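You operate a simulated robot arm through the tools that you are given. There is no shell and no other tool. Be economical: measure what you need, move in short steps, check, and stop when the job is done.

The job below is to be done with a simulated robot arm. You get a single attempt, and the scene is never put back.

TASK
Switch on the tester, test the red valve at 10 PSI, then unclamp it and switch off.
Fine: clamp it for the test and leave it in the socket.

The check looks at the end state, three seconds after you hand in, the way a careful person would. Anything else that was tipped, shoved, dropped, spilled or broken makes it a failure.

THE ROBOT
A 6-joint arm with a two-finger parallel gripper, fixed in place. Base frame: the origin is at the foot of the arm, x ahead of it, y to its left, z up; the work surface is at about z = 900. Units: mm, degrees, N and s.
With the tool pointing down near the work surface it reaches from about 240 to 660 mm from the base axis. Its first joint turns from -66.0 to 66.0 degrees. Payload 2.9 kg.
Tool frame: the origin (TCP) lies between the finger pads and is the grasp point; the fingertips stand 30 mm ahead of it; z points along the fingers, y is the line along which they close. Largest opening 110 mm; finger width 20, thickness 10; the body of the gripper, 48 by 112 mm, starts 55 mm behind the TCP.
Orientation is told as [roll, pitch, yaw] about the base's x, y, z axes, in that order, counted from this pose: with the fingers straight down and closing along the base's y, the tool's x points along the base's -x, its y along +y and its z along -z.

THE INTERFACE
- The arm moves only by the tool arm_command. Its argument "rows" is a list of rows, each an object of numbers (a shift or turn left out is 0, a gripper value left out holds the last): "x", "y", "z": the shift along the tool's x, y, z in units of 50 mm (1.0 is 50 mm); "wx", "wy", "wz": the turn, a rotation vector about the tool's x, y, z in units of 5 degrees (1.0 is 5 degrees); "jaw": the opening, from 0 (shut) to 1 (fully open). In form: [{"x": .., "y": .., "z": .., "wx": .., "wy": .., "wz": .., "jaw": ..}, ...]. A call has 1 to 12 rows; each row shifts and turns the commanded pose from where the row before left it, along the tool's axes as they then stand. A call with a number of a shift or a turn outside -1 to 1 is refused whole. Each row takes 0.2 s and may step no farther than 50 mm and 8.6 degrees from the row before; otherwise, or with a gripper value out of range, the whole call is refused. A pose out of reach is approached as far as the arm can. The call stops where the force on the tool passes 50 N (or 10 N more than at its start, if that is more) or the arm is blocked; 0.2 s more then pass. The fingers move at their own pace (about 108 mm/s each) and stop on an object; they squeeze with about 44 N. The grip force told is the motor's: it shows also when the fingers shut on nothing. Time passes only in rows, and 0.2 s behind the last, so rows that do not move let the fingers close. It gives the time, the measured TCP pose, the force on the tool (base axes), the opening and the grip force at its end, in the units of the frame above (readings bear some noise), with the torque about the TCP (base axes, N m) and any sound that the robot's microphone picked up.
- Cameras (640 x 400 px; columns grow to the right, rows downward): "scene" is fixed at [60.3, 401.6, 1396.2]; the picture's right is [-0.89, -0.46, 0.00], its down [-0.17, 0.31, -0.93] and it looks along [0.43, -0.83, -0.36] (base axes); focal length 296 px, centre (320, 200). "wrist" rides on the gripper at [72, 17, -103] in the tool frame; the picture's right is [-0.23, 0.97, 0.00], its down [-0.76, -0.18, -0.62] and it looks along [-0.61, -0.14, 0.78] (tool axes); focal length 222 px, centre (320, 200). There is no depth. A picture from a camera that has moved, and an enlarged one, comes with that camera's place and axes in the base frame and with its lens. The place of the scene camera against the robot may be out by one fixed shift of up to 25 mm in any direction.
- snapshot(camera): a new picture of that camera. The clock stands still meanwhile.
- close_up(camera, box): a new picture of the part [left, top, right, bottom] of that camera's present view, enlarged. The clock stands still meanwhile.
- job_done(): hands the job in; it is judged then, once.

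Work in short steps. Places have to be worked out from the pictures, the camera data and where the tool is seen: move nearer, look again, correct. Check each grasp and each placing, and mend what went wrong. You have 120 turns and 84 pictures in all, those below and enlarged ones among them. Open the gripper and draw the arm clear of the work before you hand the job in, unless the task says otherwise; then end with one line.

The tools are called after ">>>" by a JSON object that holds its "name" and its "arguments". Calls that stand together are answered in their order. arm_command: Moves the arm, as the interface text tells. Its arguments: {"type":"object","properties":{"rows":{"type":"array"}},"required":["rows"]} The other tools are called the same way: snapshot (camera) takes a picture; close_up (camera, box) takes an enlarged picture of a part of a camera's view; job_done () hands the job in.

At the start:

```text
t: 0.0
eef_pos: [198.9, -247.1, 1351.4]
tcp_rot: [-0.1, -0.1, 0.0]
force: [0.4, 0.4, -1.3]
moment: [-0.02, -0.01, 0.01]
gripper_width: 109.9
grasp_force: 0.1
```

scene: 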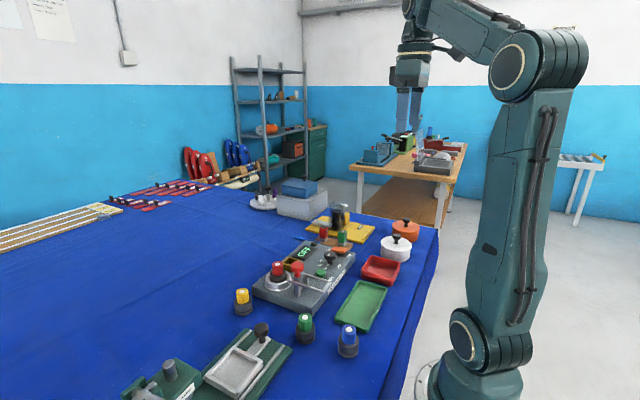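
wrist: 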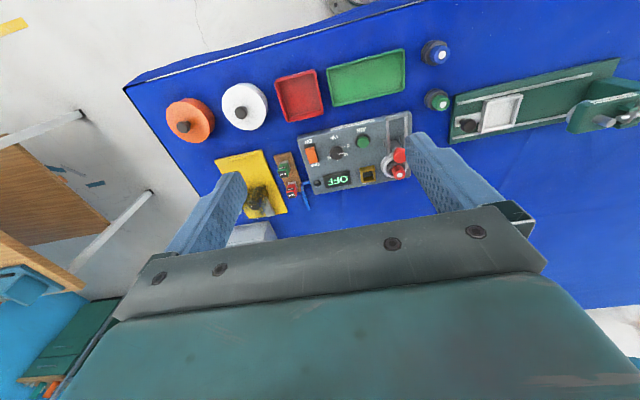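

I start by looking closely at the tester from both cameras.

>>> {"name": "close_up", "arguments": {"camera": "scene", "box": [220, 200, 400, 340]}}

>>> {"name": "close_up", "arguments": {"camera": "wrist", "box": [270, 90, 450, 220]}}

```text
2.86 times, centred on (310, 270) of scene
camera zoom: at [60.3, 401.6, 1396.2], right [-0.89, -0.46, 0.0], down [-0.17, 0.31, -0.93], along [0.43, -0.83, -0.36], focal length 846 px, centre (349, 0)
```

zoom: 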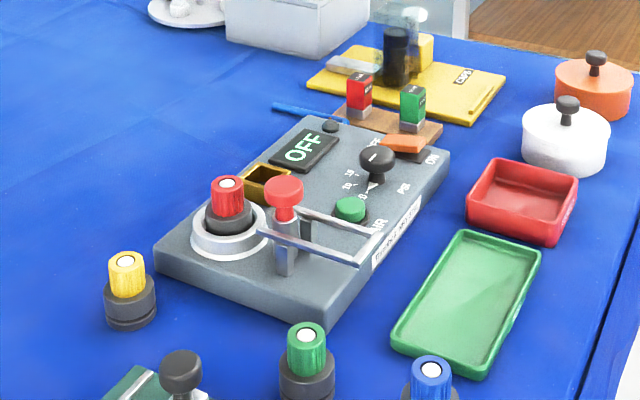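

```text
3.08 times, centred on (360, 155) of wrist
camera zoom: at [126.2, -230.3, 1454.2], right [0.23, 0.97, 0.0], down [0.76, -0.18, 0.62], along [0.61, -0.14, -0.78], focal length 684 px, centre (197, 338)
```

zoom: 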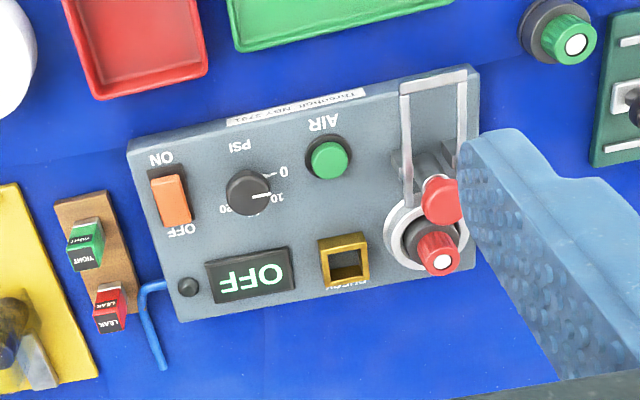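

The red valve already sits in the tester's socket (back-left), with the clamp apparently open; the tester centre is about (398,-197). I lower for a closer view.

>>> {"name": "arm_command", "arguments": {"rows": [{"x": -0.1, "y": 0.3, "z": 0.75}, {"x": -0.1, "y": 0.3, "z": 0.75}, {"x": -0.1, "y": 0.3, "z": 0.75}, {"x": -0.1, "y": 0.3, "z": 0.75}, {"x": 0}]}}

>>> {"name": "snapshot", "arguments": {"camera": "wrist"}}

```text
t: 1.2
eef_pos: [219.8, -187.0, 1204.6]
tcp_rot: [-0.1, 0.0, 0.0]
force: [-0.3, -0.6, -0.7]
moment: [0.0, -0.01, -0.03]
gripper_width: 109.9
grasp_force: 0.0
```

```text
79 pictures are left
camera wrist: at [147.6, -170.4, 1306.7], right [0.23, 0.97, 0.0], down [0.76, -0.18, 0.62], along [0.61, -0.14, -0.78], focal length 222 px, centre (320, 200)
```

wrist: 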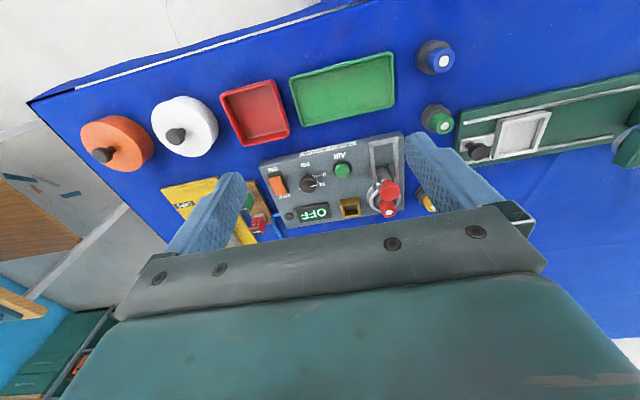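

>>> {"name": "close_up", "arguments": {"camera": "wrist", "box": [240, 120, 440, 245]}}

```text
3.20 times, centred on (340, 182) of wrist
camera zoom: at [147.6, -170.4, 1306.7], right [0.23, 0.97, 0.0], down [0.76, -0.18, 0.62], along [0.61, -0.14, -0.78], focal length 711 px, centre (256, 256)
```

zoom: 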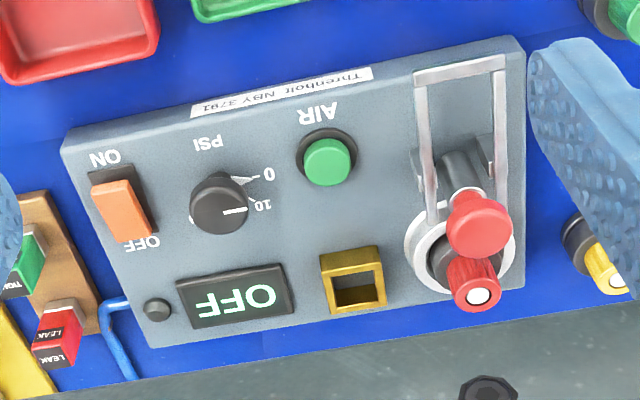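

>>> {"name": "close_up", "arguments": {"camera": "scene", "box": [255, 245, 345, 305]}}

>>> {"name": "close_up", "arguments": {"camera": "scene", "box": [290, 210, 380, 270]}}

```text
6.67 times, centred on (300, 275) of scene
camera zoom: at [60.3, 401.6, 1396.2], right [-0.89, -0.46, 0.0], down [-0.17, 0.31, -0.93], along [0.43, -0.83, -0.36], focal length 1973 px, centre (453, -300)
```

zoom: 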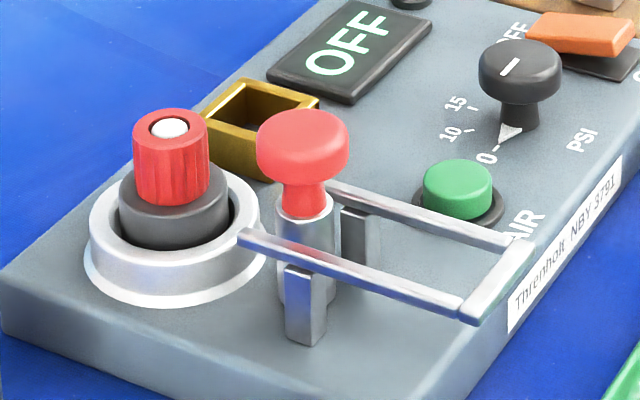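

```text
6.67 times, centred on (335, 240) of scene
camera zoom: at [60.3, 401.6, 1396.2], right [-0.89, -0.46, 0.0], down [-0.17, 0.31, -0.93], along [0.43, -0.83, -0.36], focal length 1973 px, centre (220, -67)
```

zoom: 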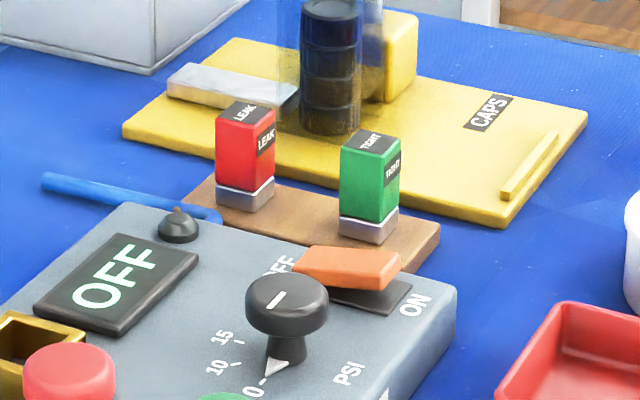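

The knob pointer is at 0 (marks 0, 10, 15), power is OFF. I move in above the clamp/socket to understand the clamp mechanism.

>>> {"name": "arm_command", "arguments": {"rows": [{"x": -0.575, "y": 0.485, "z": 0.62}, {"x": -0.575, "y": 0.485, "z": 0.62}, {"x": -0.575, "y": 0.485, "z": 0.62}, {"x": -0.575, "y": 0.485, "z": 0.62}, {"x": 0}]}}

>>> {"name": "snapshot", "arguments": {"camera": "wrist"}}

```text
t: 2.4
eef_pos: [337.4, -86.7, 1082.5]
tcp_rot: [-0.1, 0.0, 0.0]
force: [-0.3, -0.2, -0.2]
moment: [-0.02, -0.01, -0.01]
gripper_width: 110.2
grasp_force: 0.1
```

```text
75 pictures are left
camera wrist: at [263.8, -70.4, 1183.8], right [0.23, 0.97, 0.0], down [0.76, -0.18, 0.62], along [0.61, -0.14, -0.78], focal length 222 px, centre (320, 200)
```

wrist: 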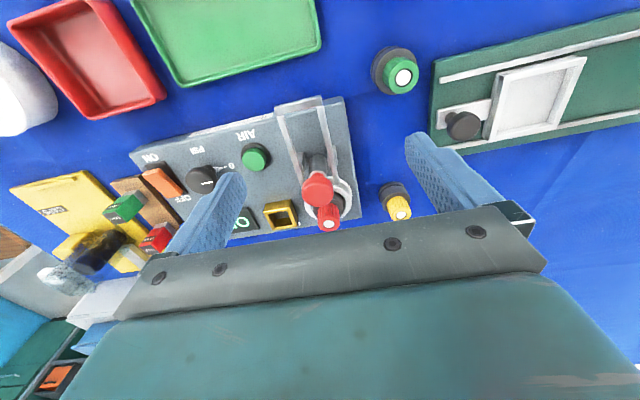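

>>> {"name": "close_up", "arguments": {"camera": "wrist", "box": [230, 85, 390, 245]}}

```text
2.50 times, centred on (310, 165) of wrist
camera zoom: at [263.8, -70.4, 1183.8], right [0.23, 0.97, 0.0], down [0.76, -0.18, 0.62], along [0.61, -0.14, -0.78], focal length 555 px, centre (345, 288)
```

zoom: 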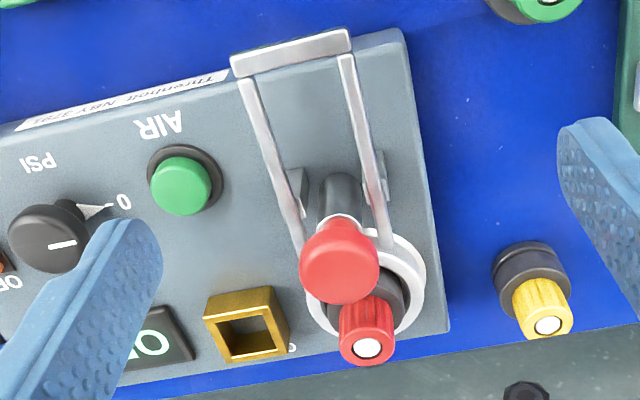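

I zoom tightly on the clamp to understand its hinge.

>>> {"name": "close_up", "arguments": {"camera": "scene", "box": [284, 256, 332, 300]}}

>>> {"name": "close_up", "arguments": {"camera": "wrist", "box": [285, 125, 355, 235]}}

```text
9.09 times, centred on (308, 278) of scene
camera zoom: at [60.3, 401.7, 1396.2], right [-0.89, -0.46, 0.0], down [-0.17, 0.31, -0.93], along [0.43, -0.83, -0.36], focal length 2691 px, centre (429, -509)
```

zoom: 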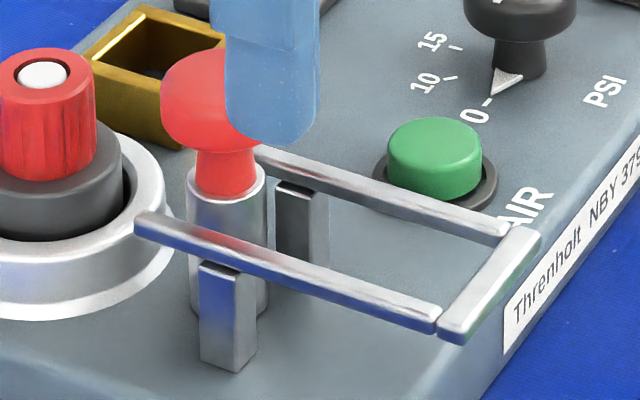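

```text
3.64 times, centred on (320, 180) of wrist
camera zoom: at [263.8, -70.4, 1183.8], right [0.23, 0.97, 0.0], down [0.76, -0.18, 0.62], along [0.61, -0.14, -0.78], focal length 808 px, centre (320, 273)
```

zoom: 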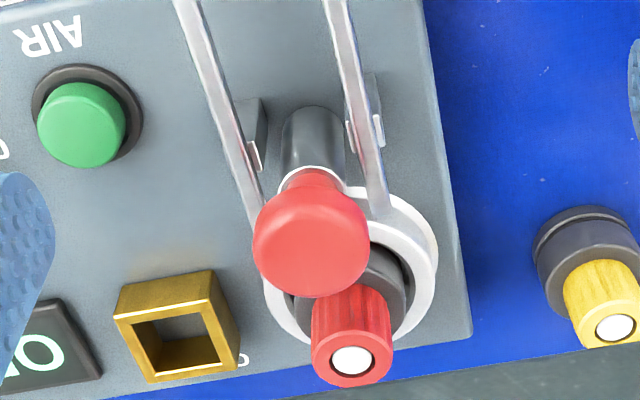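

Triangulated: AIR (373,-178, top≈940), PSI knob (377,-245, top≈956), rocker (≈380,-308, ON end nearest the robot, raised), clamp knob (397,-103,≈993), valve (462,-104). First I go over the rocker's ON end with fingers shut.

>>> {"name": "arm_command", "arguments": {"rows": [{"y": -0.9, "x": -0.1, "jaw": 0}, {"y": -0.9, "x": -0.1}, {"y": -0.9, "x": -0.1}, {"y": -0.9, "x": -0.1}, {"y": -0.82, "x": -0.12, "z": 0.4}, {"z": 0.7}, {"x": 0}]}}

>>> {"name": "snapshot", "arguments": {"camera": "wrist"}}

>>> {"name": "close_up", "arguments": {"camera": "scene", "box": [280, 200, 400, 290]}}

```text
t: 4.0
eef_pos: [358.2, -311.0, 1025.0]
tcp_rot: [-0.1, -0.2, 0.1]
force: [0.0, 0.2, -0.6]
moment: [-0.04, 0.02, -0.02]
gripper_width: 0.0
grasp_force: 37.3
```

```text
71 pictures are left
camera wrist: at [285.4, -293.8, 1126.6], right [0.23, 0.97, 0.0], down [0.76, -0.18, 0.62], along [0.61, -0.14, -0.78], focal length 222 px, centre (320, 200)
```

wrist: 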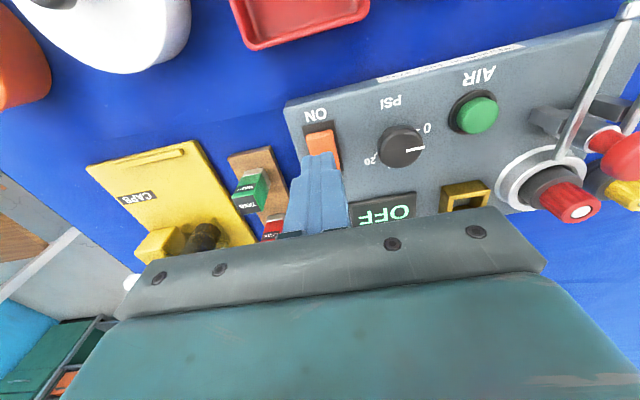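

```text
4.44 times, centred on (340, 245) of scene
camera zoom: at [60.3, 401.6, 1396.2], right [-0.89, -0.46, 0.0], down [-0.17, 0.31, -0.93], along [0.43, -0.83, -0.36], focal length 1315 px, centre (231, 0)
```

zoom: 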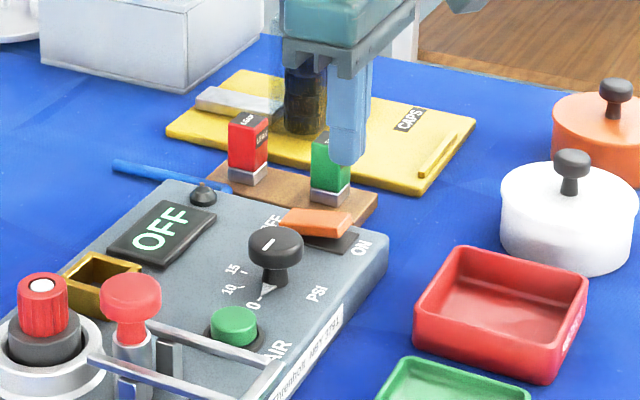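

ON edge of the rocker is at about x=359, so I press at x≈366, y≈-308, descending in small steps.

>>> {"name": "arm_command", "arguments": {"rows": [{"x": -0.16, "y": 0.04, "z": 0.3}, {"z": 0.4}, {"z": 0.2}, {"z": 0.1}, {"z": 0.1}, {"z": 0.1}, {"z": 0.1}]}}

>>> {"name": "close_up", "arguments": {"camera": "scene", "box": [280, 200, 400, 290]}}

```text
t: 5.3
eef_pos: [366.8, -310.9, 974.5]
tcp_rot: [-0.4, -0.2, 0.0]
force: [-4.5, 2.9, 8.6]
moment: [0.11, 0.03, 0.07]
gripper_width: 0.0
grasp_force: 37.7
stopped in row 6: the force on the tool passed its limit at 60 N (the readings are from after the stop); the commanded pose is now the measured one
```

```text
4.44 times, centred on (340, 245) of scene
camera zoom: at [60.1, 401.8, 1396.2], right [-0.89, -0.46, 0.0], down [-0.16, 0.31, -0.93], along [0.43, -0.83, -0.35], focal length 1315 px, centre (231, 0)
```

zoom: 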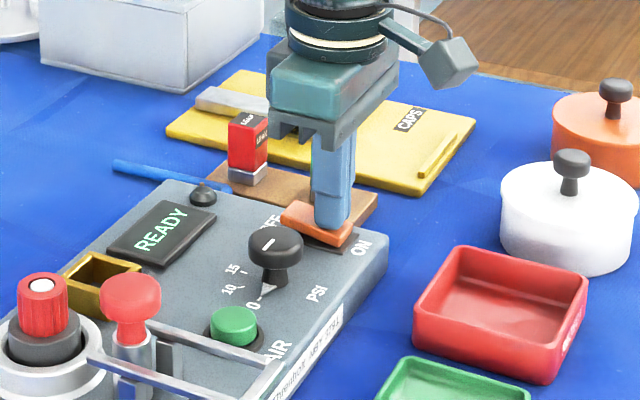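

Tester shows READY. I lift off, open the fingers to 60 mm and go above the clamp's red knob at (397,-103).

>>> {"name": "arm_command", "arguments": {"rows": [{"z": -0.9}, {"z": -0.9, "jaw": 0.55}, {"y": 0.9, "x": -0.1}, {"y": 0.9, "x": -0.1}, {"y": 0.9, "x": -0.1}, {"y": 0.9, "x": -0.15}, {"y": 0.56, "x": -0.15}, {"x": 0}]}}

>>> {"name": "snapshot", "arguments": {"camera": "wrist"}}

>>> {"name": "close_up", "arguments": {"camera": "scene", "box": [250, 200, 370, 300]}}

```text
t: 7.1
eef_pos: [399.9, -103.0, 1063.1]
tcp_rot: [-0.3, -0.2, -0.1]
force: [0.5, 0.0, -0.6]
moment: [0.01, -0.01, -0.05]
gripper_width: 60.6
grasp_force: 0.1
```

```text
68 pictures are left
camera wrist: at [327.3, -84.5, 1165.7], right [0.23, 0.97, 0.0], down [0.76, -0.18, 0.63], along [0.61, -0.15, -0.78], focal length 222 px, centre (320, 200)
```

wrist: 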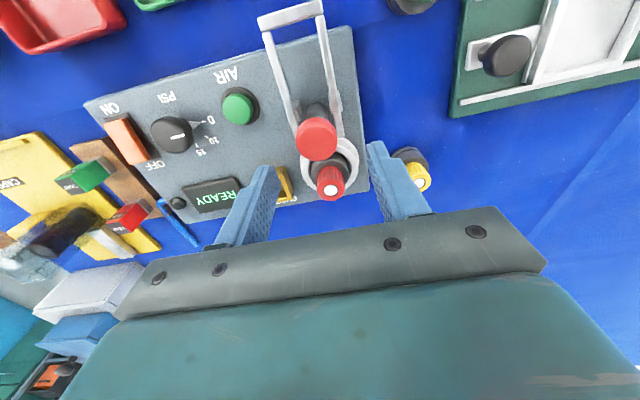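

```text
4.00 times, centred on (310, 250) of scene
camera zoom: at [60.3, 401.7, 1396.2], right [-0.89, -0.46, 0.0], down [-0.17, 0.31, -0.93], along [0.43, -0.83, -0.36], focal length 1184 px, centre (360, 0)
```

zoom: 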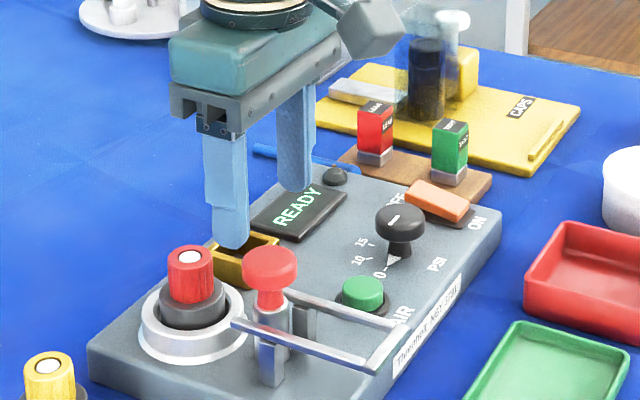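

Knob confirmed at about (397.5,-105,993). I lower so the pads straddle the knob head (tips ≈ z 980, above the rails at ≈968).

>>> {"name": "arm_command", "arguments": {"rows": [{"x": 0.04, "y": -0.04, "z": 0.5}, {"z": 0.4}, {"z": 0.16}, {"x": 0}]}}

>>> {"name": "close_up", "arguments": {"camera": "scene", "box": [260, 220, 350, 300]}}

```text
t: 8.1
eef_pos: [396.6, -105.1, 1010.5]
tcp_rot: [-0.3, -0.2, 0.0]
force: [-0.5, -0.4, 0.2]
moment: [-0.01, 0.05, 0.01]
gripper_width: 60.9
grasp_force: 0.1
```

```text
5.00 times, centred on (305, 260) of scene
camera zoom: at [60.3, 401.6, 1396.2], right [-0.89, -0.46, 0.0], down [-0.17, 0.31, -0.93], along [0.43, -0.83, -0.36], focal length 1480 px, centre (395, -100)
```

zoom: 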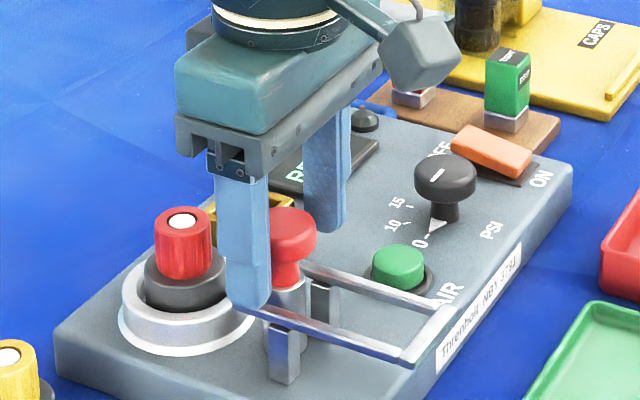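

The fingers straddle the knob; I close on it and then test with a tiny pull toward the robot.

>>> {"name": "arm_command", "arguments": {"rows": [{"jaw": 0.1}, {"jaw": 0.1}, {"jaw": 0.1}]}}

>>> {"name": "arm_command", "arguments": {"rows": [{"x": 0.06}, {"x": 0.06}]}}

```text
t: 8.9
eef_pos: [396.8, -105.1, 1010.1]
tcp_rot: [-0.3, -0.2, -0.1]
force: [0.1, -1.3, -4.4]
moment: [-0.07, -0.15, 0.01]
gripper_width: 33.5
grasp_force: 44.8
```

```text
t: 9.5
eef_pos: [395.1, -105.7, 1010.9]
tcp_rot: [-0.4, -1.0, 0.3]
force: [37.5, 0.7, -13.4]
moment: [0.03, -0.57, 0.02]
gripper_width: 33.7
grasp_force: 44.7
```

Toward the robot it's stiff (37 N). I go back and try a little away from it (+x).

>>> {"name": "arm_command", "arguments": {"rows": [{"x": -0.06}, {"x": -0.06}, {"x": -0.05}, {"x": -0.05}]}}

>>> {"name": "close_up", "arguments": {"camera": "scene", "box": [260, 220, 350, 300]}}

```text
t: 10.5
eef_pos: [395.7, -105.3, 1010.8]
tcp_rot: [-0.2, 0.4, -0.5]
force: [-29.9, -0.6, 27.1]
moment: [-0.01, 0.5, -0.02]
gripper_width: 33.5
grasp_force: 45.2
```

```text
5.00 times, centred on (305, 260) of scene
camera zoom: at [59.1, 401.7, 1396.2], right [-0.89, -0.46, 0.0], down [-0.16, 0.31, -0.94], along [0.43, -0.83, -0.35], focal length 1480 px, centre (395, -100)
```

zoom: 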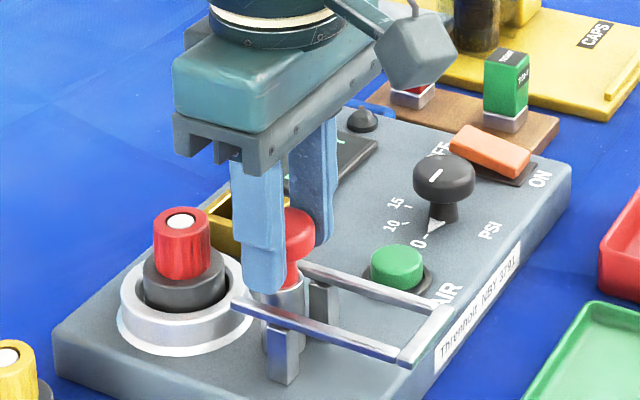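

Also stiff in +x. I release the sideways load and test downward a little.

>>> {"name": "arm_command", "arguments": {"rows": [{"x": 0.08}, {"x": 0}, {"z": 0.06}, {"z": 0.06}, {"x": 0}]}}

```text
t: 11.7
eef_pos: [397.1, -105.7, 1006.4]
tcp_rot: [-0.5, -0.7, -0.2]
force: [-10.5, -14.1, 39.0]
moment: [-0.32, 0.13, -0.08]
gripper_width: 33.5
grasp_force: 45.1
```

Downward moved ~4 mm with 39 N (maybe slipping or touching rails). Now test upward.

>>> {"name": "arm_command", "arguments": {"rows": [{"z": -0.12}, {"x": 0}, {"z": -0.06}, {"z": -0.06}, {"x": 0}]}}

>>> {"name": "close_up", "arguments": {"camera": "scene", "box": [260, 220, 350, 300]}}

```text
t: 12.9
eef_pos: [394.4, -103.6, 1012.9]
tcp_rot: [-0.2, 0.3, -0.1]
force: [0.5, -20.8, -38.7]
moment: [-0.31, 0.14, -0.06]
gripper_width: 33.4
grasp_force: 44.8
```

```text
5.00 times, centred on (305, 260) of scene
camera zoom: at [60.8, 400.9, 1396.4], right [-0.89, -0.46, 0.0], down [-0.17, 0.32, -0.93], along [0.43, -0.83, -0.36], focal length 1480 px, centre (395, -100)
```

zoom: 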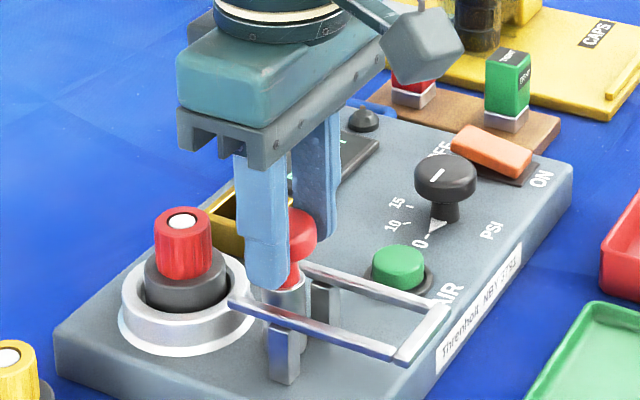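

The knob post seems rigid in all directions, so the U-shaped bail is likely the moving part. I release, rise, and go to grip the bail's sides near its crossbar (x≈319, z≈967).

>>> {"name": "arm_command", "arguments": {"rows": [{"z": 0.1, "jaw": 0.6}, {"jaw": 0.6}, {"z": -0.9}, {"x": 0.7, "y": -0.03}, {"x": 0.6}, {"x": 0}]}}

>>> {"name": "snapshot", "arguments": {"camera": "wrist"}}

>>> {"name": "close_up", "arguments": {"camera": "scene", "box": [260, 220, 350, 300]}}

```text
t: 14.3
eef_pos: [334.1, -103.0, 1056.2]
tcp_rot: [-0.4, -0.2, 0.0]
force: [0.1, 0.0, -0.6]
moment: [-0.03, -0.01, -0.02]
gripper_width: 66.0
grasp_force: 0.1
```

```text
63 pictures are left
camera wrist: at [260.1, -86.5, 1157.7], right [0.23, 0.97, 0.0], down [0.76, -0.18, 0.63], along [0.61, -0.15, -0.78], focal length 222 px, centre (320, 200)
```

wrist: 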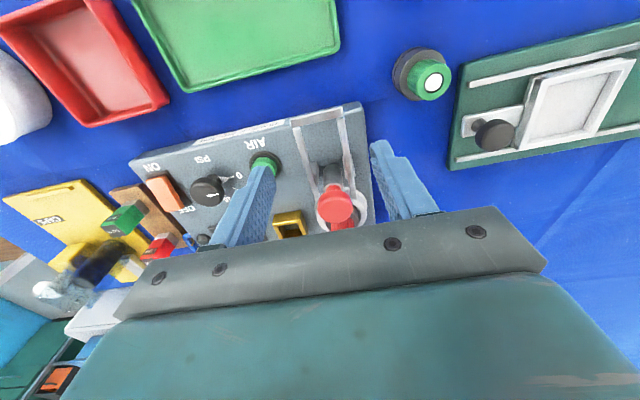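

```text
5.00 times, centred on (305, 260) of scene
camera zoom: at [60.3, 401.6, 1396.2], right [-0.89, -0.46, 0.0], down [-0.17, 0.31, -0.93], along [0.43, -0.83, -0.36], focal length 1480 px, centre (395, -100)
```

zoom: 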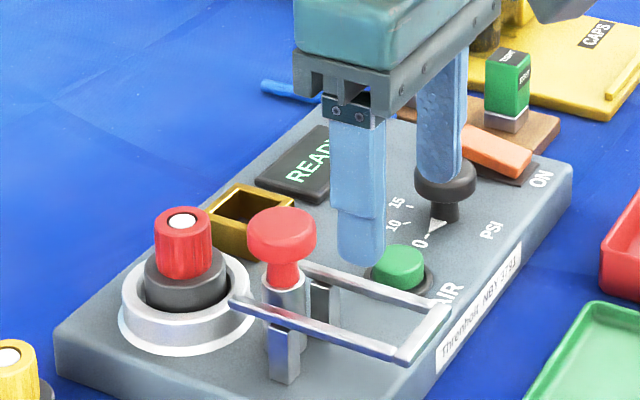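

The bail is centred at y≈-104, outer width ≈47 mm, so the open fingers clear it by ~9 mm each side. I lower the tips to about z 957 and close gently.

>>> {"name": "arm_command", "arguments": {"rows": [{"z": 0.6, "y": -0.02}, {"z": 0.5}, {"z": 0.25}, {"x": 0}]}}

>>> {"name": "close_up", "arguments": {"camera": "scene", "box": [260, 220, 350, 300]}}

```text
t: 15.3
eef_pos: [330.9, -107.1, 988.7]
tcp_rot: [-0.3, -0.2, -0.1]
force: [0.3, -0.2, 0.1]
moment: [0.0, 0.01, -0.02]
gripper_width: 65.9
grasp_force: 0.0
```

```text
5.00 times, centred on (305, 260) of scene
camera zoom: at [60.3, 401.6, 1396.2], right [-0.89, -0.46, 0.0], down [-0.17, 0.31, -0.93], along [0.43, -0.83, -0.36], focal length 1480 px, centre (395, -100)
```

zoom: 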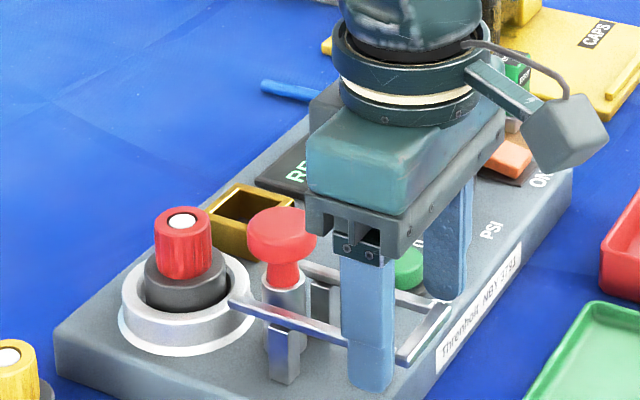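

Tips are below the rail, outside of it. I close and then try lifting slightly.

>>> {"name": "arm_command", "arguments": {"rows": [{"jaw": 0.3}, {"jaw": 0.3}, {"x": 0}]}}

>>> {"name": "arm_command", "arguments": {"rows": [{"z": -0.08}, {"z": -0.08}, {"x": 0}]}}

>>> {"name": "close_up", "arguments": {"camera": "scene", "box": [260, 220, 350, 300]}}

```text
t: 16.1
eef_pos: [330.2, -104.7, 987.6]
tcp_rot: [-0.1, -0.1, 0.2]
force: [-0.7, 16.7, -3.8]
moment: [0.49, -0.38, 0.09]
gripper_width: 46.7
grasp_force: 44.9
```

```text
t: 16.9
eef_pos: [328.0, -104.1, 995.6]
tcp_rot: [0.0, 0.3, 0.2]
force: [0.0, 18.7, -38.1]
moment: [0.35, 0.25, -0.03]
gripper_width: 46.5
grasp_force: 45.0
```

```text
5.00 times, centred on (305, 260) of scene
camera zoom: at [60.7, 402.0, 1396.1], right [-0.89, -0.46, 0.0], down [-0.17, 0.31, -0.93], along [0.43, -0.83, -0.35], focal length 1480 px, centre (395, -100)
```

zoom: 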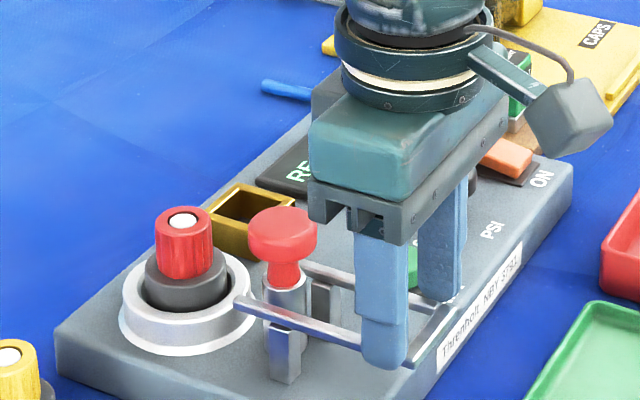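

Lift feels stiff/slipping, bail not raised. I back down and test sliding it toward the socket (+x).

>>> {"name": "arm_command", "arguments": {"rows": [{"z": 0.12}, {"x": 0}, {"x": -0.08}, {"x": -0.08}, {"x": 0}]}}

>>> {"name": "close_up", "arguments": {"camera": "scene", "box": [260, 220, 350, 300]}}

```text
t: 18.1
eef_pos: [338.9, -105.1, 990.6]
tcp_rot: [-0.2, -0.4, 0.2]
force: [0.0, 21.9, 39.0]
moment: [0.84, -0.18, -0.03]
gripper_width: 46.7
grasp_force: 44.9
```

```text
5.00 times, centred on (305, 260) of scene
camera zoom: at [59.9, 402.3, 1396.0], right [-0.89, -0.46, 0.0], down [-0.16, 0.31, -0.94], along [0.43, -0.83, -0.35], focal length 1480 px, centre (395, -100)
```

zoom: 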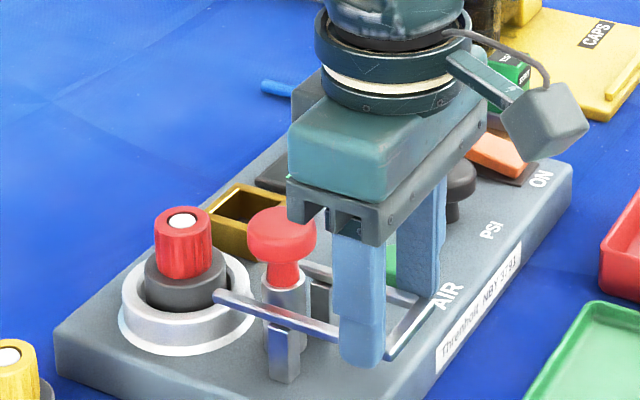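

The bail slid freely toward the socket (its near tip moved with no x force): it's a sliding fork clamp. I ease the vertical load and keep sliding it.

>>> {"name": "arm_command", "arguments": {"rows": [{"z": -0.07}, {"x": -0.12}, {"x": -0.12}, {"x": -0.12}, {"x": -0.12}, {"x": -0.12}, {"x": 0}]}}

>>> {"name": "close_up", "arguments": {"camera": "scene", "box": [260, 220, 350, 300]}}

```text
t: 19.7
eef_pos: [367.3, -104.4, 992.8]
tcp_rot: [0.0, 0.2, 0.1]
force: [-0.2, 20.5, -37.9]
moment: [0.35, 0.27, -0.19]
gripper_width: 46.5
grasp_force: 44.9
```

```text
5.00 times, centred on (305, 260) of scene
camera zoom: at [60.8, 402.1, 1396.0], right [-0.89, -0.46, 0.0], down [-0.17, 0.31, -0.93], along [0.43, -0.83, -0.35], focal length 1480 px, centre (395, -100)
```

zoom: 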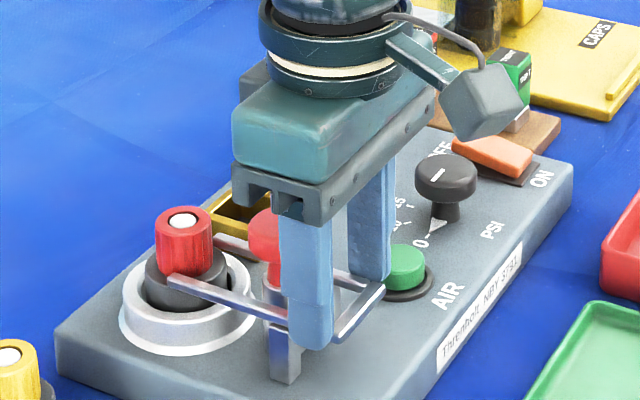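

The fork now straddles the cap over the valve's body. To finish without hitting the posts, I open, back off toward the robot, and will push the crossbar with shut fingers.

>>> {"name": "arm_command", "arguments": {"rows": [{"z": 0.04, "y": 0.05}, {"jaw": 0.62}, {"jaw": 0.62}, {"z": -0.8}, {"x": 0.7, "jaw": 0}, {"x": 0.15}, {"x": 0}]}}

>>> {"name": "snapshot", "arguments": {"camera": "wrist"}}

>>> {"name": "close_up", "arguments": {"camera": "scene", "box": [260, 220, 350, 300]}}

```text
t: 21.3
eef_pos: [325.1, -105.6, 1033.4]
tcp_rot: [-0.2, -0.2, 0.0]
force: [0.2, -0.1, 0.4]
moment: [0.02, -0.01, 0.0]
gripper_width: 0.2
grasp_force: 37.5
```

```text
57 pictures are left
camera wrist: at [252.2, -87.3, 1134.7], right [0.23, 0.97, 0.0], down [0.76, -0.18, 0.63], along [0.61, -0.15, -0.78], focal length 222 px, centre (320, 200)
```

wrist: 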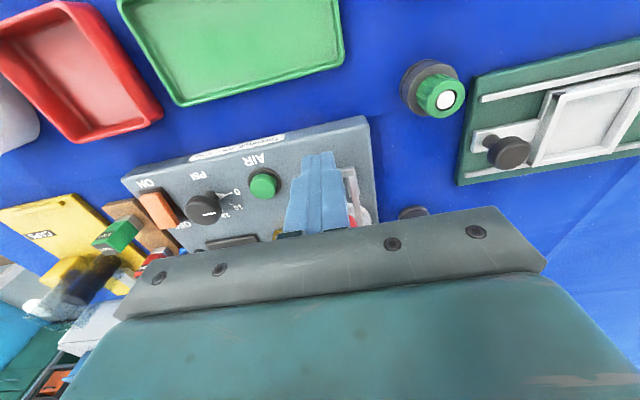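

```text
5.00 times, centred on (305, 260) of scene
camera zoom: at [60.3, 401.6, 1396.2], right [-0.89, -0.46, 0.0], down [-0.17, 0.31, -0.93], along [0.43, -0.83, -0.36], focal length 1480 px, centre (395, -100)
```

zoom: 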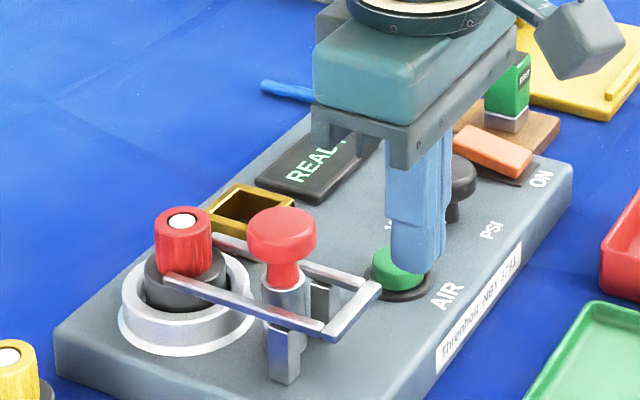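

The crossbar is at about x≈357; I lower behind it (tips ≈ z 965) and push in +x in small steps.

>>> {"name": "arm_command", "arguments": {"rows": [{"x": 0.1, "y": 0.02, "z": 0.4}, {"z": 0.37}, {"x": -0.2}, {"x": -0.2}, {"x": -0.12}, {"x": -0.1}, {"x": -0.1}, {"x": -0.1}, {"x": 0}]}}

>>> {"name": "close_up", "arguments": {"camera": "scene", "box": [260, 220, 350, 300]}}

```text
t: 23.3
eef_pos: [357.3, -104.8, 993.5]
tcp_rot: [-0.2, 0.8, -0.5]
force: [-44.8, -11.7, 15.9]
moment: [-0.27, 0.97, -0.01]
gripper_width: 0.1
grasp_force: 38.0
```

```text
5.00 times, centred on (305, 260) of scene
camera zoom: at [58.9, 401.4, 1396.4], right [-0.89, -0.46, 0.0], down [-0.16, 0.31, -0.93], along [0.43, -0.83, -0.35], focal length 1480 px, centre (395, -100)
```

zoom: 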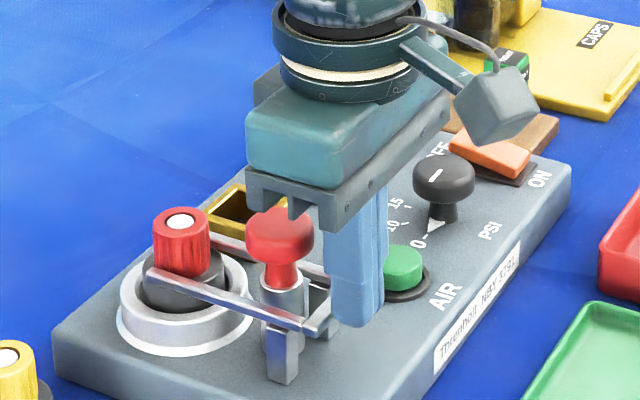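

The fork hit its end stop (45 N). I back off, rise, and look at the display, fork and dial.

>>> {"name": "arm_command", "arguments": {"rows": [{"x": 0.3}, {"z": -0.9}, {"z": -0.7, "x": 0.5, "y": -0.3}, {"y": -0.9, "z": -0.2, "jaw": 1}, {"y": -0.9, "z": -0.2}, {"x": 0}]}}

>>> {"name": "close_up", "arguments": {"camera": "scene", "box": [250, 210, 370, 300]}}

>>> {"name": "snapshot", "arguments": {"camera": "wrist"}}

```text
t: 24.7
eef_pos: [323.6, -205.3, 1096.9]
tcp_rot: [-0.4, -0.3, 0.0]
force: [-0.8, 1.0, 0.1]
moment: [0.0, -0.04, 0.01]
gripper_width: 109.6
grasp_force: 0.1
```

```text
4.44 times, centred on (310, 255) of scene
camera zoom: at [60.3, 401.6, 1396.2], right [-0.89, -0.46, 0.0], down [-0.17, 0.31, -0.93], along [0.43, -0.83, -0.36], focal length 1315 px, centre (364, -44)
```

zoom: 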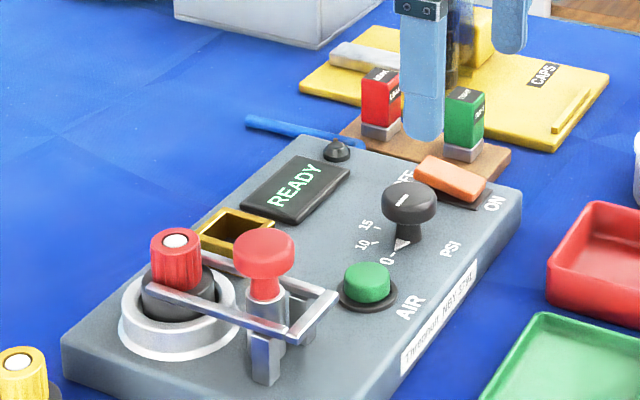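

```text
53 pictures are left
camera wrist: at [250.5, -189.3, 1198.7], right [0.23, 0.97, 0.0], down [0.76, -0.17, 0.63], along [0.61, -0.15, -0.78], focal length 222 px, centre (320, 200)
```

wrist: 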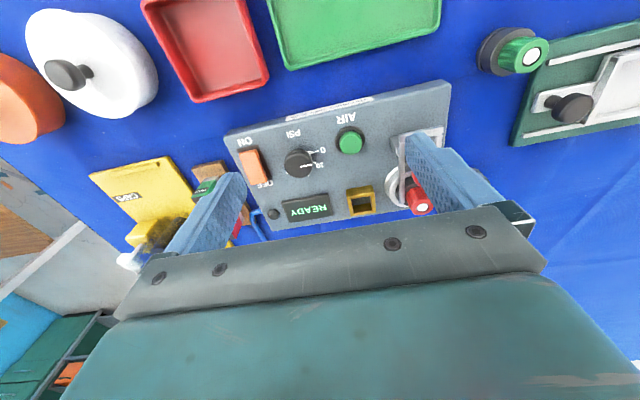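

Fork is in over the valve body; the tester still reads READY. Now I zoom on the dial to measure its angles.

>>> {"name": "close_up", "arguments": {"camera": "wrist", "box": [270, 120, 350, 190]}}

>>> {"name": "close_up", "arguments": {"camera": "scene", "box": [310, 235, 350, 270]}}

```text
5.71 times, centred on (310, 155) of wrist
camera zoom: at [250.5, -189.3, 1198.7], right [0.23, 0.97, 0.0], down [0.76, -0.17, 0.63], along [0.61, -0.15, -0.78], focal length 1269 px, centre (377, 457)
```

zoom: 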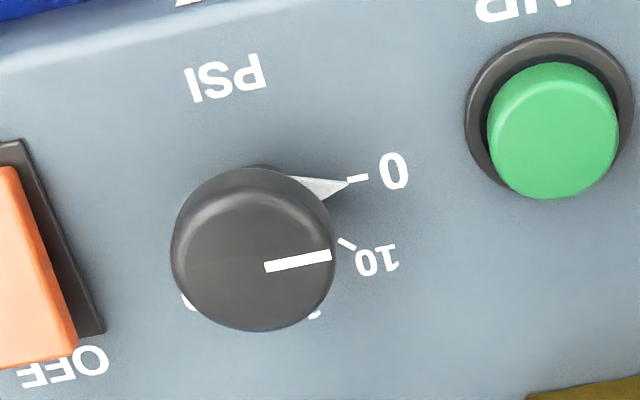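

```text
11.43 times, centred on (330, 252) of scene
camera zoom: at [60.3, 401.6, 1396.2], right [-0.89, -0.46, 0.0], down [-0.17, 0.31, -0.93], along [0.43, -0.83, -0.36], focal length 3382 px, centre (206, -400)
```

zoom: 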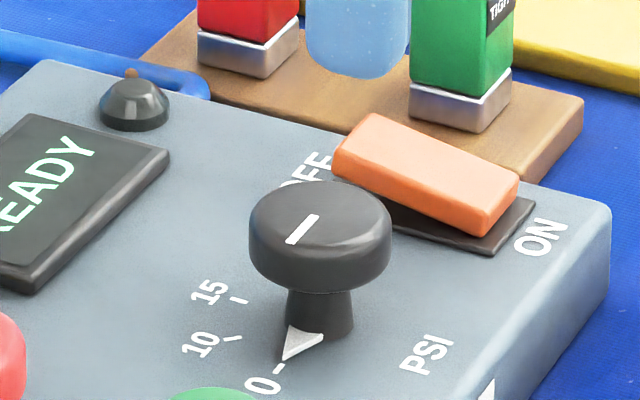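

Dial: knob axis ≈(378,-247), head Ø≈35, 0-mark at about +3° from +y, 10-mark about 50–55° clockwise from above. I go over the knob with the jaws at 60 mm.

>>> {"name": "arm_command", "arguments": {"rows": [{"x": -0.55, "y": -0.42, "z": 0.5, "jaw": 0.55}, {"x": -0.54, "y": -0.42, "z": 0.6}, {"z": 0.5}, {"x": 0}]}}

>>> {"name": "snapshot", "arguments": {"camera": "wrist"}}

>>> {"name": "close_up", "arguments": {"camera": "scene", "box": [290, 210, 370, 270]}}

```text
t: 25.7
eef_pos: [376.7, -246.8, 1014.7]
tcp_rot: [-0.3, -0.2, -0.1]
force: [0.5, -0.3, -0.1]
moment: [-0.02, 0.02, 0.02]
gripper_width: 60.6
grasp_force: 0.0
```

```text
50 pictures are left
camera wrist: at [302.6, -230.0, 1116.1], right [0.23, 0.97, 0.0], down [0.76, -0.18, 0.63], along [0.61, -0.15, -0.78], focal length 222 px, centre (320, 200)
```

wrist: 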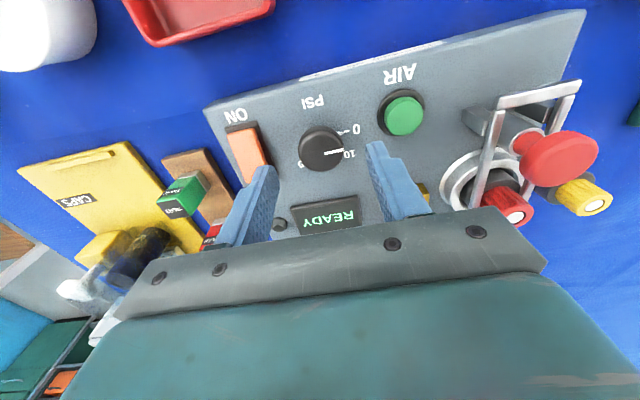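

```text
6.67 times, centred on (330, 240) of scene
camera zoom: at [60.3, 401.6, 1396.2], right [-0.89, -0.46, 0.0], down [-0.17, 0.31, -0.93], along [0.43, -0.83, -0.36], focal length 1973 px, centre (253, -67)
```

zoom: 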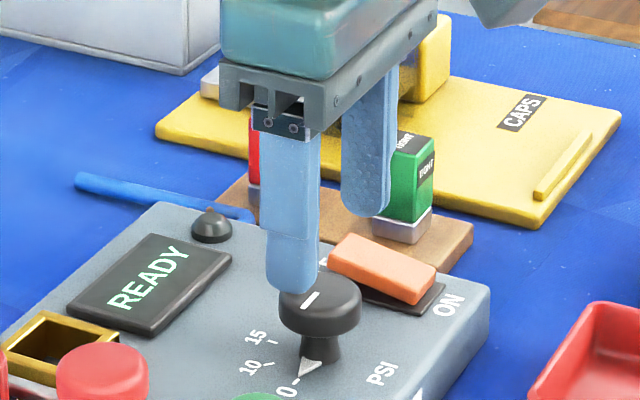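

Knob re-measured at (378,-248). I descend to tip z≈944 and close on the head.

>>> {"name": "arm_command", "arguments": {"rows": [{"x": -0.03, "y": -0.02, "z": 0.4}, {"z": 0.3}, {"z": 0.1}, {"jaw": 0.2}, {"jaw": 0.2}, {"x": 0}]}}

>>> {"name": "close_up", "arguments": {"camera": "scene", "box": [290, 210, 370, 270]}}

```text
t: 27.1
eef_pos: [377.9, -247.9, 973.1]
tcp_rot: [-0.1, -0.1, 0.2]
force: [1.5, 27.9, 4.4]
moment: [0.39, 0.45, 0.06]
gripper_width: 35.5
grasp_force: 44.8
```

```text
6.67 times, centred on (330, 240) of scene
camera zoom: at [60.3, 402.5, 1395.9], right [-0.89, -0.46, 0.0], down [-0.17, 0.31, -0.94], along [0.43, -0.83, -0.35], focal length 1973 px, centre (253, -67)
```

zoom: 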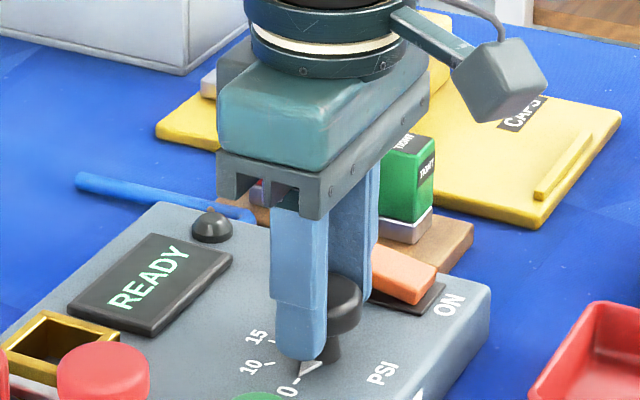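

Gripped (35.5 mm) with a side load of 28 N, so I shift +2.5 mm in y, then turn clockwise 45° in steps.

>>> {"name": "arm_command", "arguments": {"rows": [{"y": 0.05}, {"x": 0}, {"wz": 1}, {"wz": 1}, {"wz": 1}]}}

>>> {"name": "close_up", "arguments": {"camera": "scene", "box": [290, 210, 370, 270]}}

```text
t: 28.3
eef_pos: [378.9, -246.4, 973.0]
tcp_rot: [-0.1, -0.1, -15.1]
force: [-5.9, 19.8, -9.3]
moment: [0.13, -0.61, 0.05]
gripper_width: 35.5
grasp_force: 45.1
```

```text
6.67 times, centred on (330, 240) of scene
camera zoom: at [60.2, 402.1, 1396.1], right [-0.89, -0.46, 0.0], down [-0.16, 0.31, -0.93], along [0.43, -0.83, -0.35], focal length 1973 px, centre (253, -67)
```

zoom: 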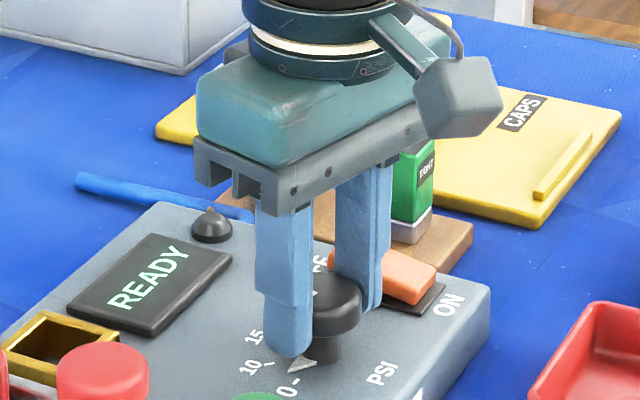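

The dial pointer follows. I turn another 30° and look.

>>> {"name": "arm_command", "arguments": {"rows": [{"wz": 1}, {"wz": 1}, {"wz": 1}, {"wz": 1}, {"wz": 1}, {"wz": 1}, {"x": 0}]}}

>>> {"name": "close_up", "arguments": {"camera": "scene", "box": [290, 210, 370, 270]}}

```text
t: 29.9
eef_pos: [378.5, -246.3, 973.8]
tcp_rot: [0.1, -0.2, -44.9]
force: [1.8, 26.5, -1.9]
moment: [0.83, 0.4, 0.06]
gripper_width: 35.3
grasp_force: 45.4
```

```text
6.67 times, centred on (330, 240) of scene
camera zoom: at [60.4, 402.3, 1396.0], right [-0.89, -0.46, 0.0], down [-0.17, 0.31, -0.94], along [0.43, -0.83, -0.35], focal length 1973 px, centre (253, -67)
```

zoom: 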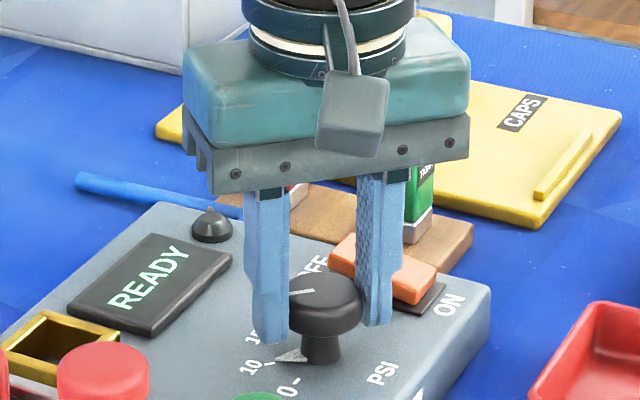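

>>> {"name": "close_up", "arguments": {"camera": "scene", "box": [315, 245, 343, 270]}}

```text
16.00 times, centred on (329, 258) of scene
camera zoom: at [60.4, 402.3, 1396.0], right [-0.89, -0.46, 0.0], down [-0.17, 0.31, -0.94], along [0.43, -0.83, -0.35], focal length 4736 px, centre (176, -720)
```

zoom: 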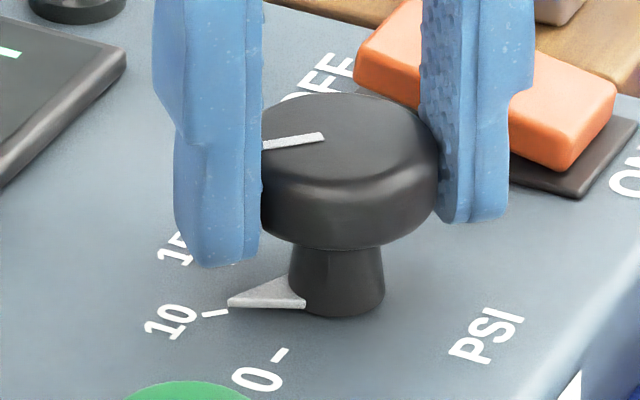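

Pointer is at or within a few degrees of the 10 mark. I release, rise, turn the wrist back and check from above.

>>> {"name": "arm_command", "arguments": {"rows": [{"jaw": 0.5}, {"jaw": 0.5}, {"z": -0.9}, {"z": -0.6}, {"wz": -1, "x": 0.4}, {"wz": -1}, {"wz": -1}, {"wz": -1}, {"x": 0}]}}

>>> {"name": "snapshot", "arguments": {"camera": "wrist"}}

>>> {"name": "close_up", "arguments": {"camera": "scene", "box": [315, 245, 343, 270]}}

```text
t: 31.9
eef_pos: [364.5, -235.8, 1049.9]
tcp_rot: [-0.2, -0.3, -25.1]
force: [-0.1, -1.1, -0.7]
moment: [-0.02, -0.01, 0.0]
gripper_width: 55.0
grasp_force: 0.0
```

```text
44 pictures are left
camera wrist: at [305.4, -188.1, 1150.8], right [0.62, 0.79, 0.0], down [0.61, -0.48, 0.63], along [0.49, -0.39, -0.78], focal length 222 px, centre (320, 200)
```

wrist: 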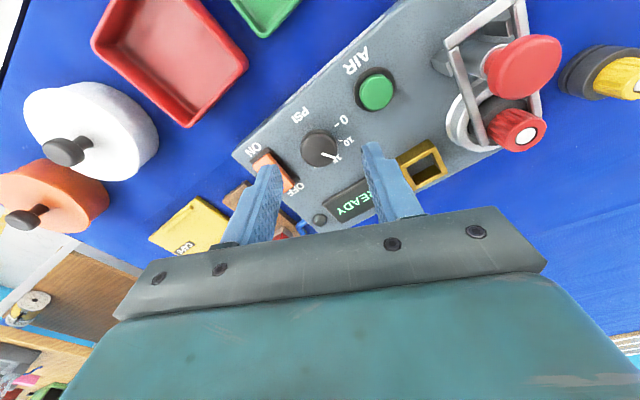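

```text
16.00 times, centred on (329, 258) of scene
camera zoom: at [60.3, 401.6, 1396.2], right [-0.89, -0.46, 0.0], down [-0.17, 0.31, -0.93], along [0.43, -0.83, -0.36], focal length 4736 px, centre (176, -720)
```

zoom: 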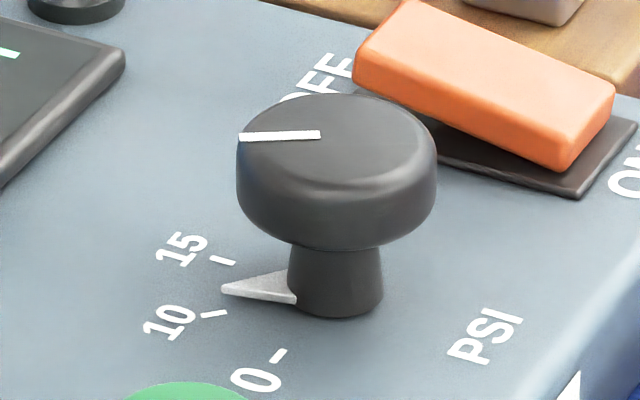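

The knob crept past 10 on release. I zoom in from the wrist to measure.

>>> {"name": "close_up", "arguments": {"camera": "wrist", "box": [285, 110, 375, 185]}}

```text
5.33 times, centred on (330, 148) of wrist
camera zoom: at [305.4, -188.1, 1150.8], right [0.62, 0.79, 0.0], down [0.61, -0.48, 0.63], along [0.49, -0.39, -0.78], focal length 1185 px, centre (267, 480)
```

zoom: 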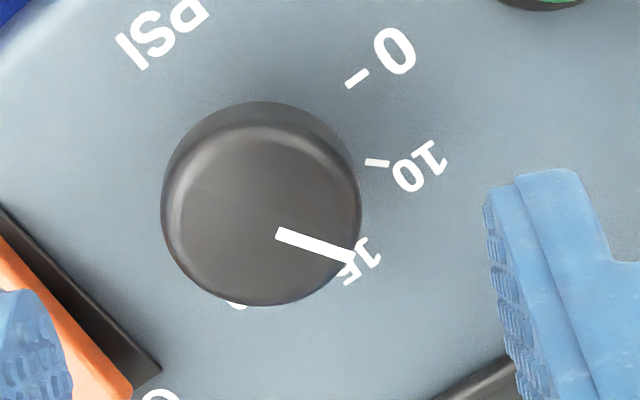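

Angles from above: 0-mark 4°, 10-mark ≈47°, pointer now ≈59°. The side load shows the knob centre is nearer y≈-245, so I regrip centred there with the current yaw.

>>> {"name": "arm_command", "arguments": {"rows": [{"x": -0.32, "y": -0.05, "z": 0.5}, {"z": 0.6}, {"z": 0.4}, {"x": 0}, {"jaw": 0.2}, {"jaw": 0.2}, {"x": 0}]}}

```text
t: 33.5
eef_pos: [375.8, -245.7, 973.7]
tcp_rot: [-0.4, -0.4, -25.6]
force: [-12.0, -29.0, -9.5]
moment: [-0.62, -0.22, -0.17]
gripper_width: 35.4
grasp_force: 44.7
```

Side load reversed, so the centre is ≈-246.8; I ease 1.2 mm back, then turn back 12°.

>>> {"name": "arm_command", "arguments": {"rows": [{"y": -0.026}, {"x": 0}, {"wz": -0.8}, {"wz": -0.8}, {"wz": -0.8}, {"x": 0}]}}

>>> {"name": "close_up", "arguments": {"camera": "scene", "box": [315, 245, 343, 270]}}

```text
t: 34.9
eef_pos: [374.2, -246.2, 973.7]
tcp_rot: [-0.4, 0.0, -13.4]
force: [-19.1, -21.4, -13.8]
moment: [-0.42, 0.5, -0.12]
gripper_width: 35.4
grasp_force: 45.1
```

```text
16.00 times, centred on (329, 258) of scene
camera zoom: at [60.0, 401.0, 1396.4], right [-0.89, -0.46, 0.0], down [-0.16, 0.32, -0.93], along [0.43, -0.83, -0.36], focal length 4736 px, centre (176, -720)
```

zoom: 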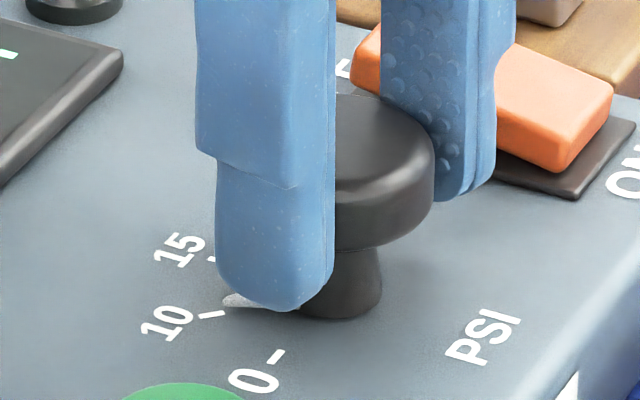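

Pointer is about on 10. I relieve the side loads in small steps before releasing.

>>> {"name": "arm_command", "arguments": {"rows": [{"y": -0.03, "x": 0.02}, {"x": 0}]}}

```text
t: 35.5
eef_pos: [375.4, -246.3, 973.5]
tcp_rot: [-0.4, -0.1, -13.2]
force: [-18.0, -11.9, -1.9]
moment: [-0.05, 1.44, -0.1]
gripper_width: 35.3
grasp_force: 44.9
```

>>> {"name": "arm_command", "arguments": {"rows": [{"y": -0.02, "x": 0.04}, {"x": 0}]}}

```text
t: 36.1
eef_pos: [375.7, -246.2, 973.5]
tcp_rot: [-0.2, -0.4, -12.9]
force: [-7.1, -6.8, -5.5]
moment: [-0.23, 0.8, -0.03]
gripper_width: 35.5
grasp_force: 45.6
```

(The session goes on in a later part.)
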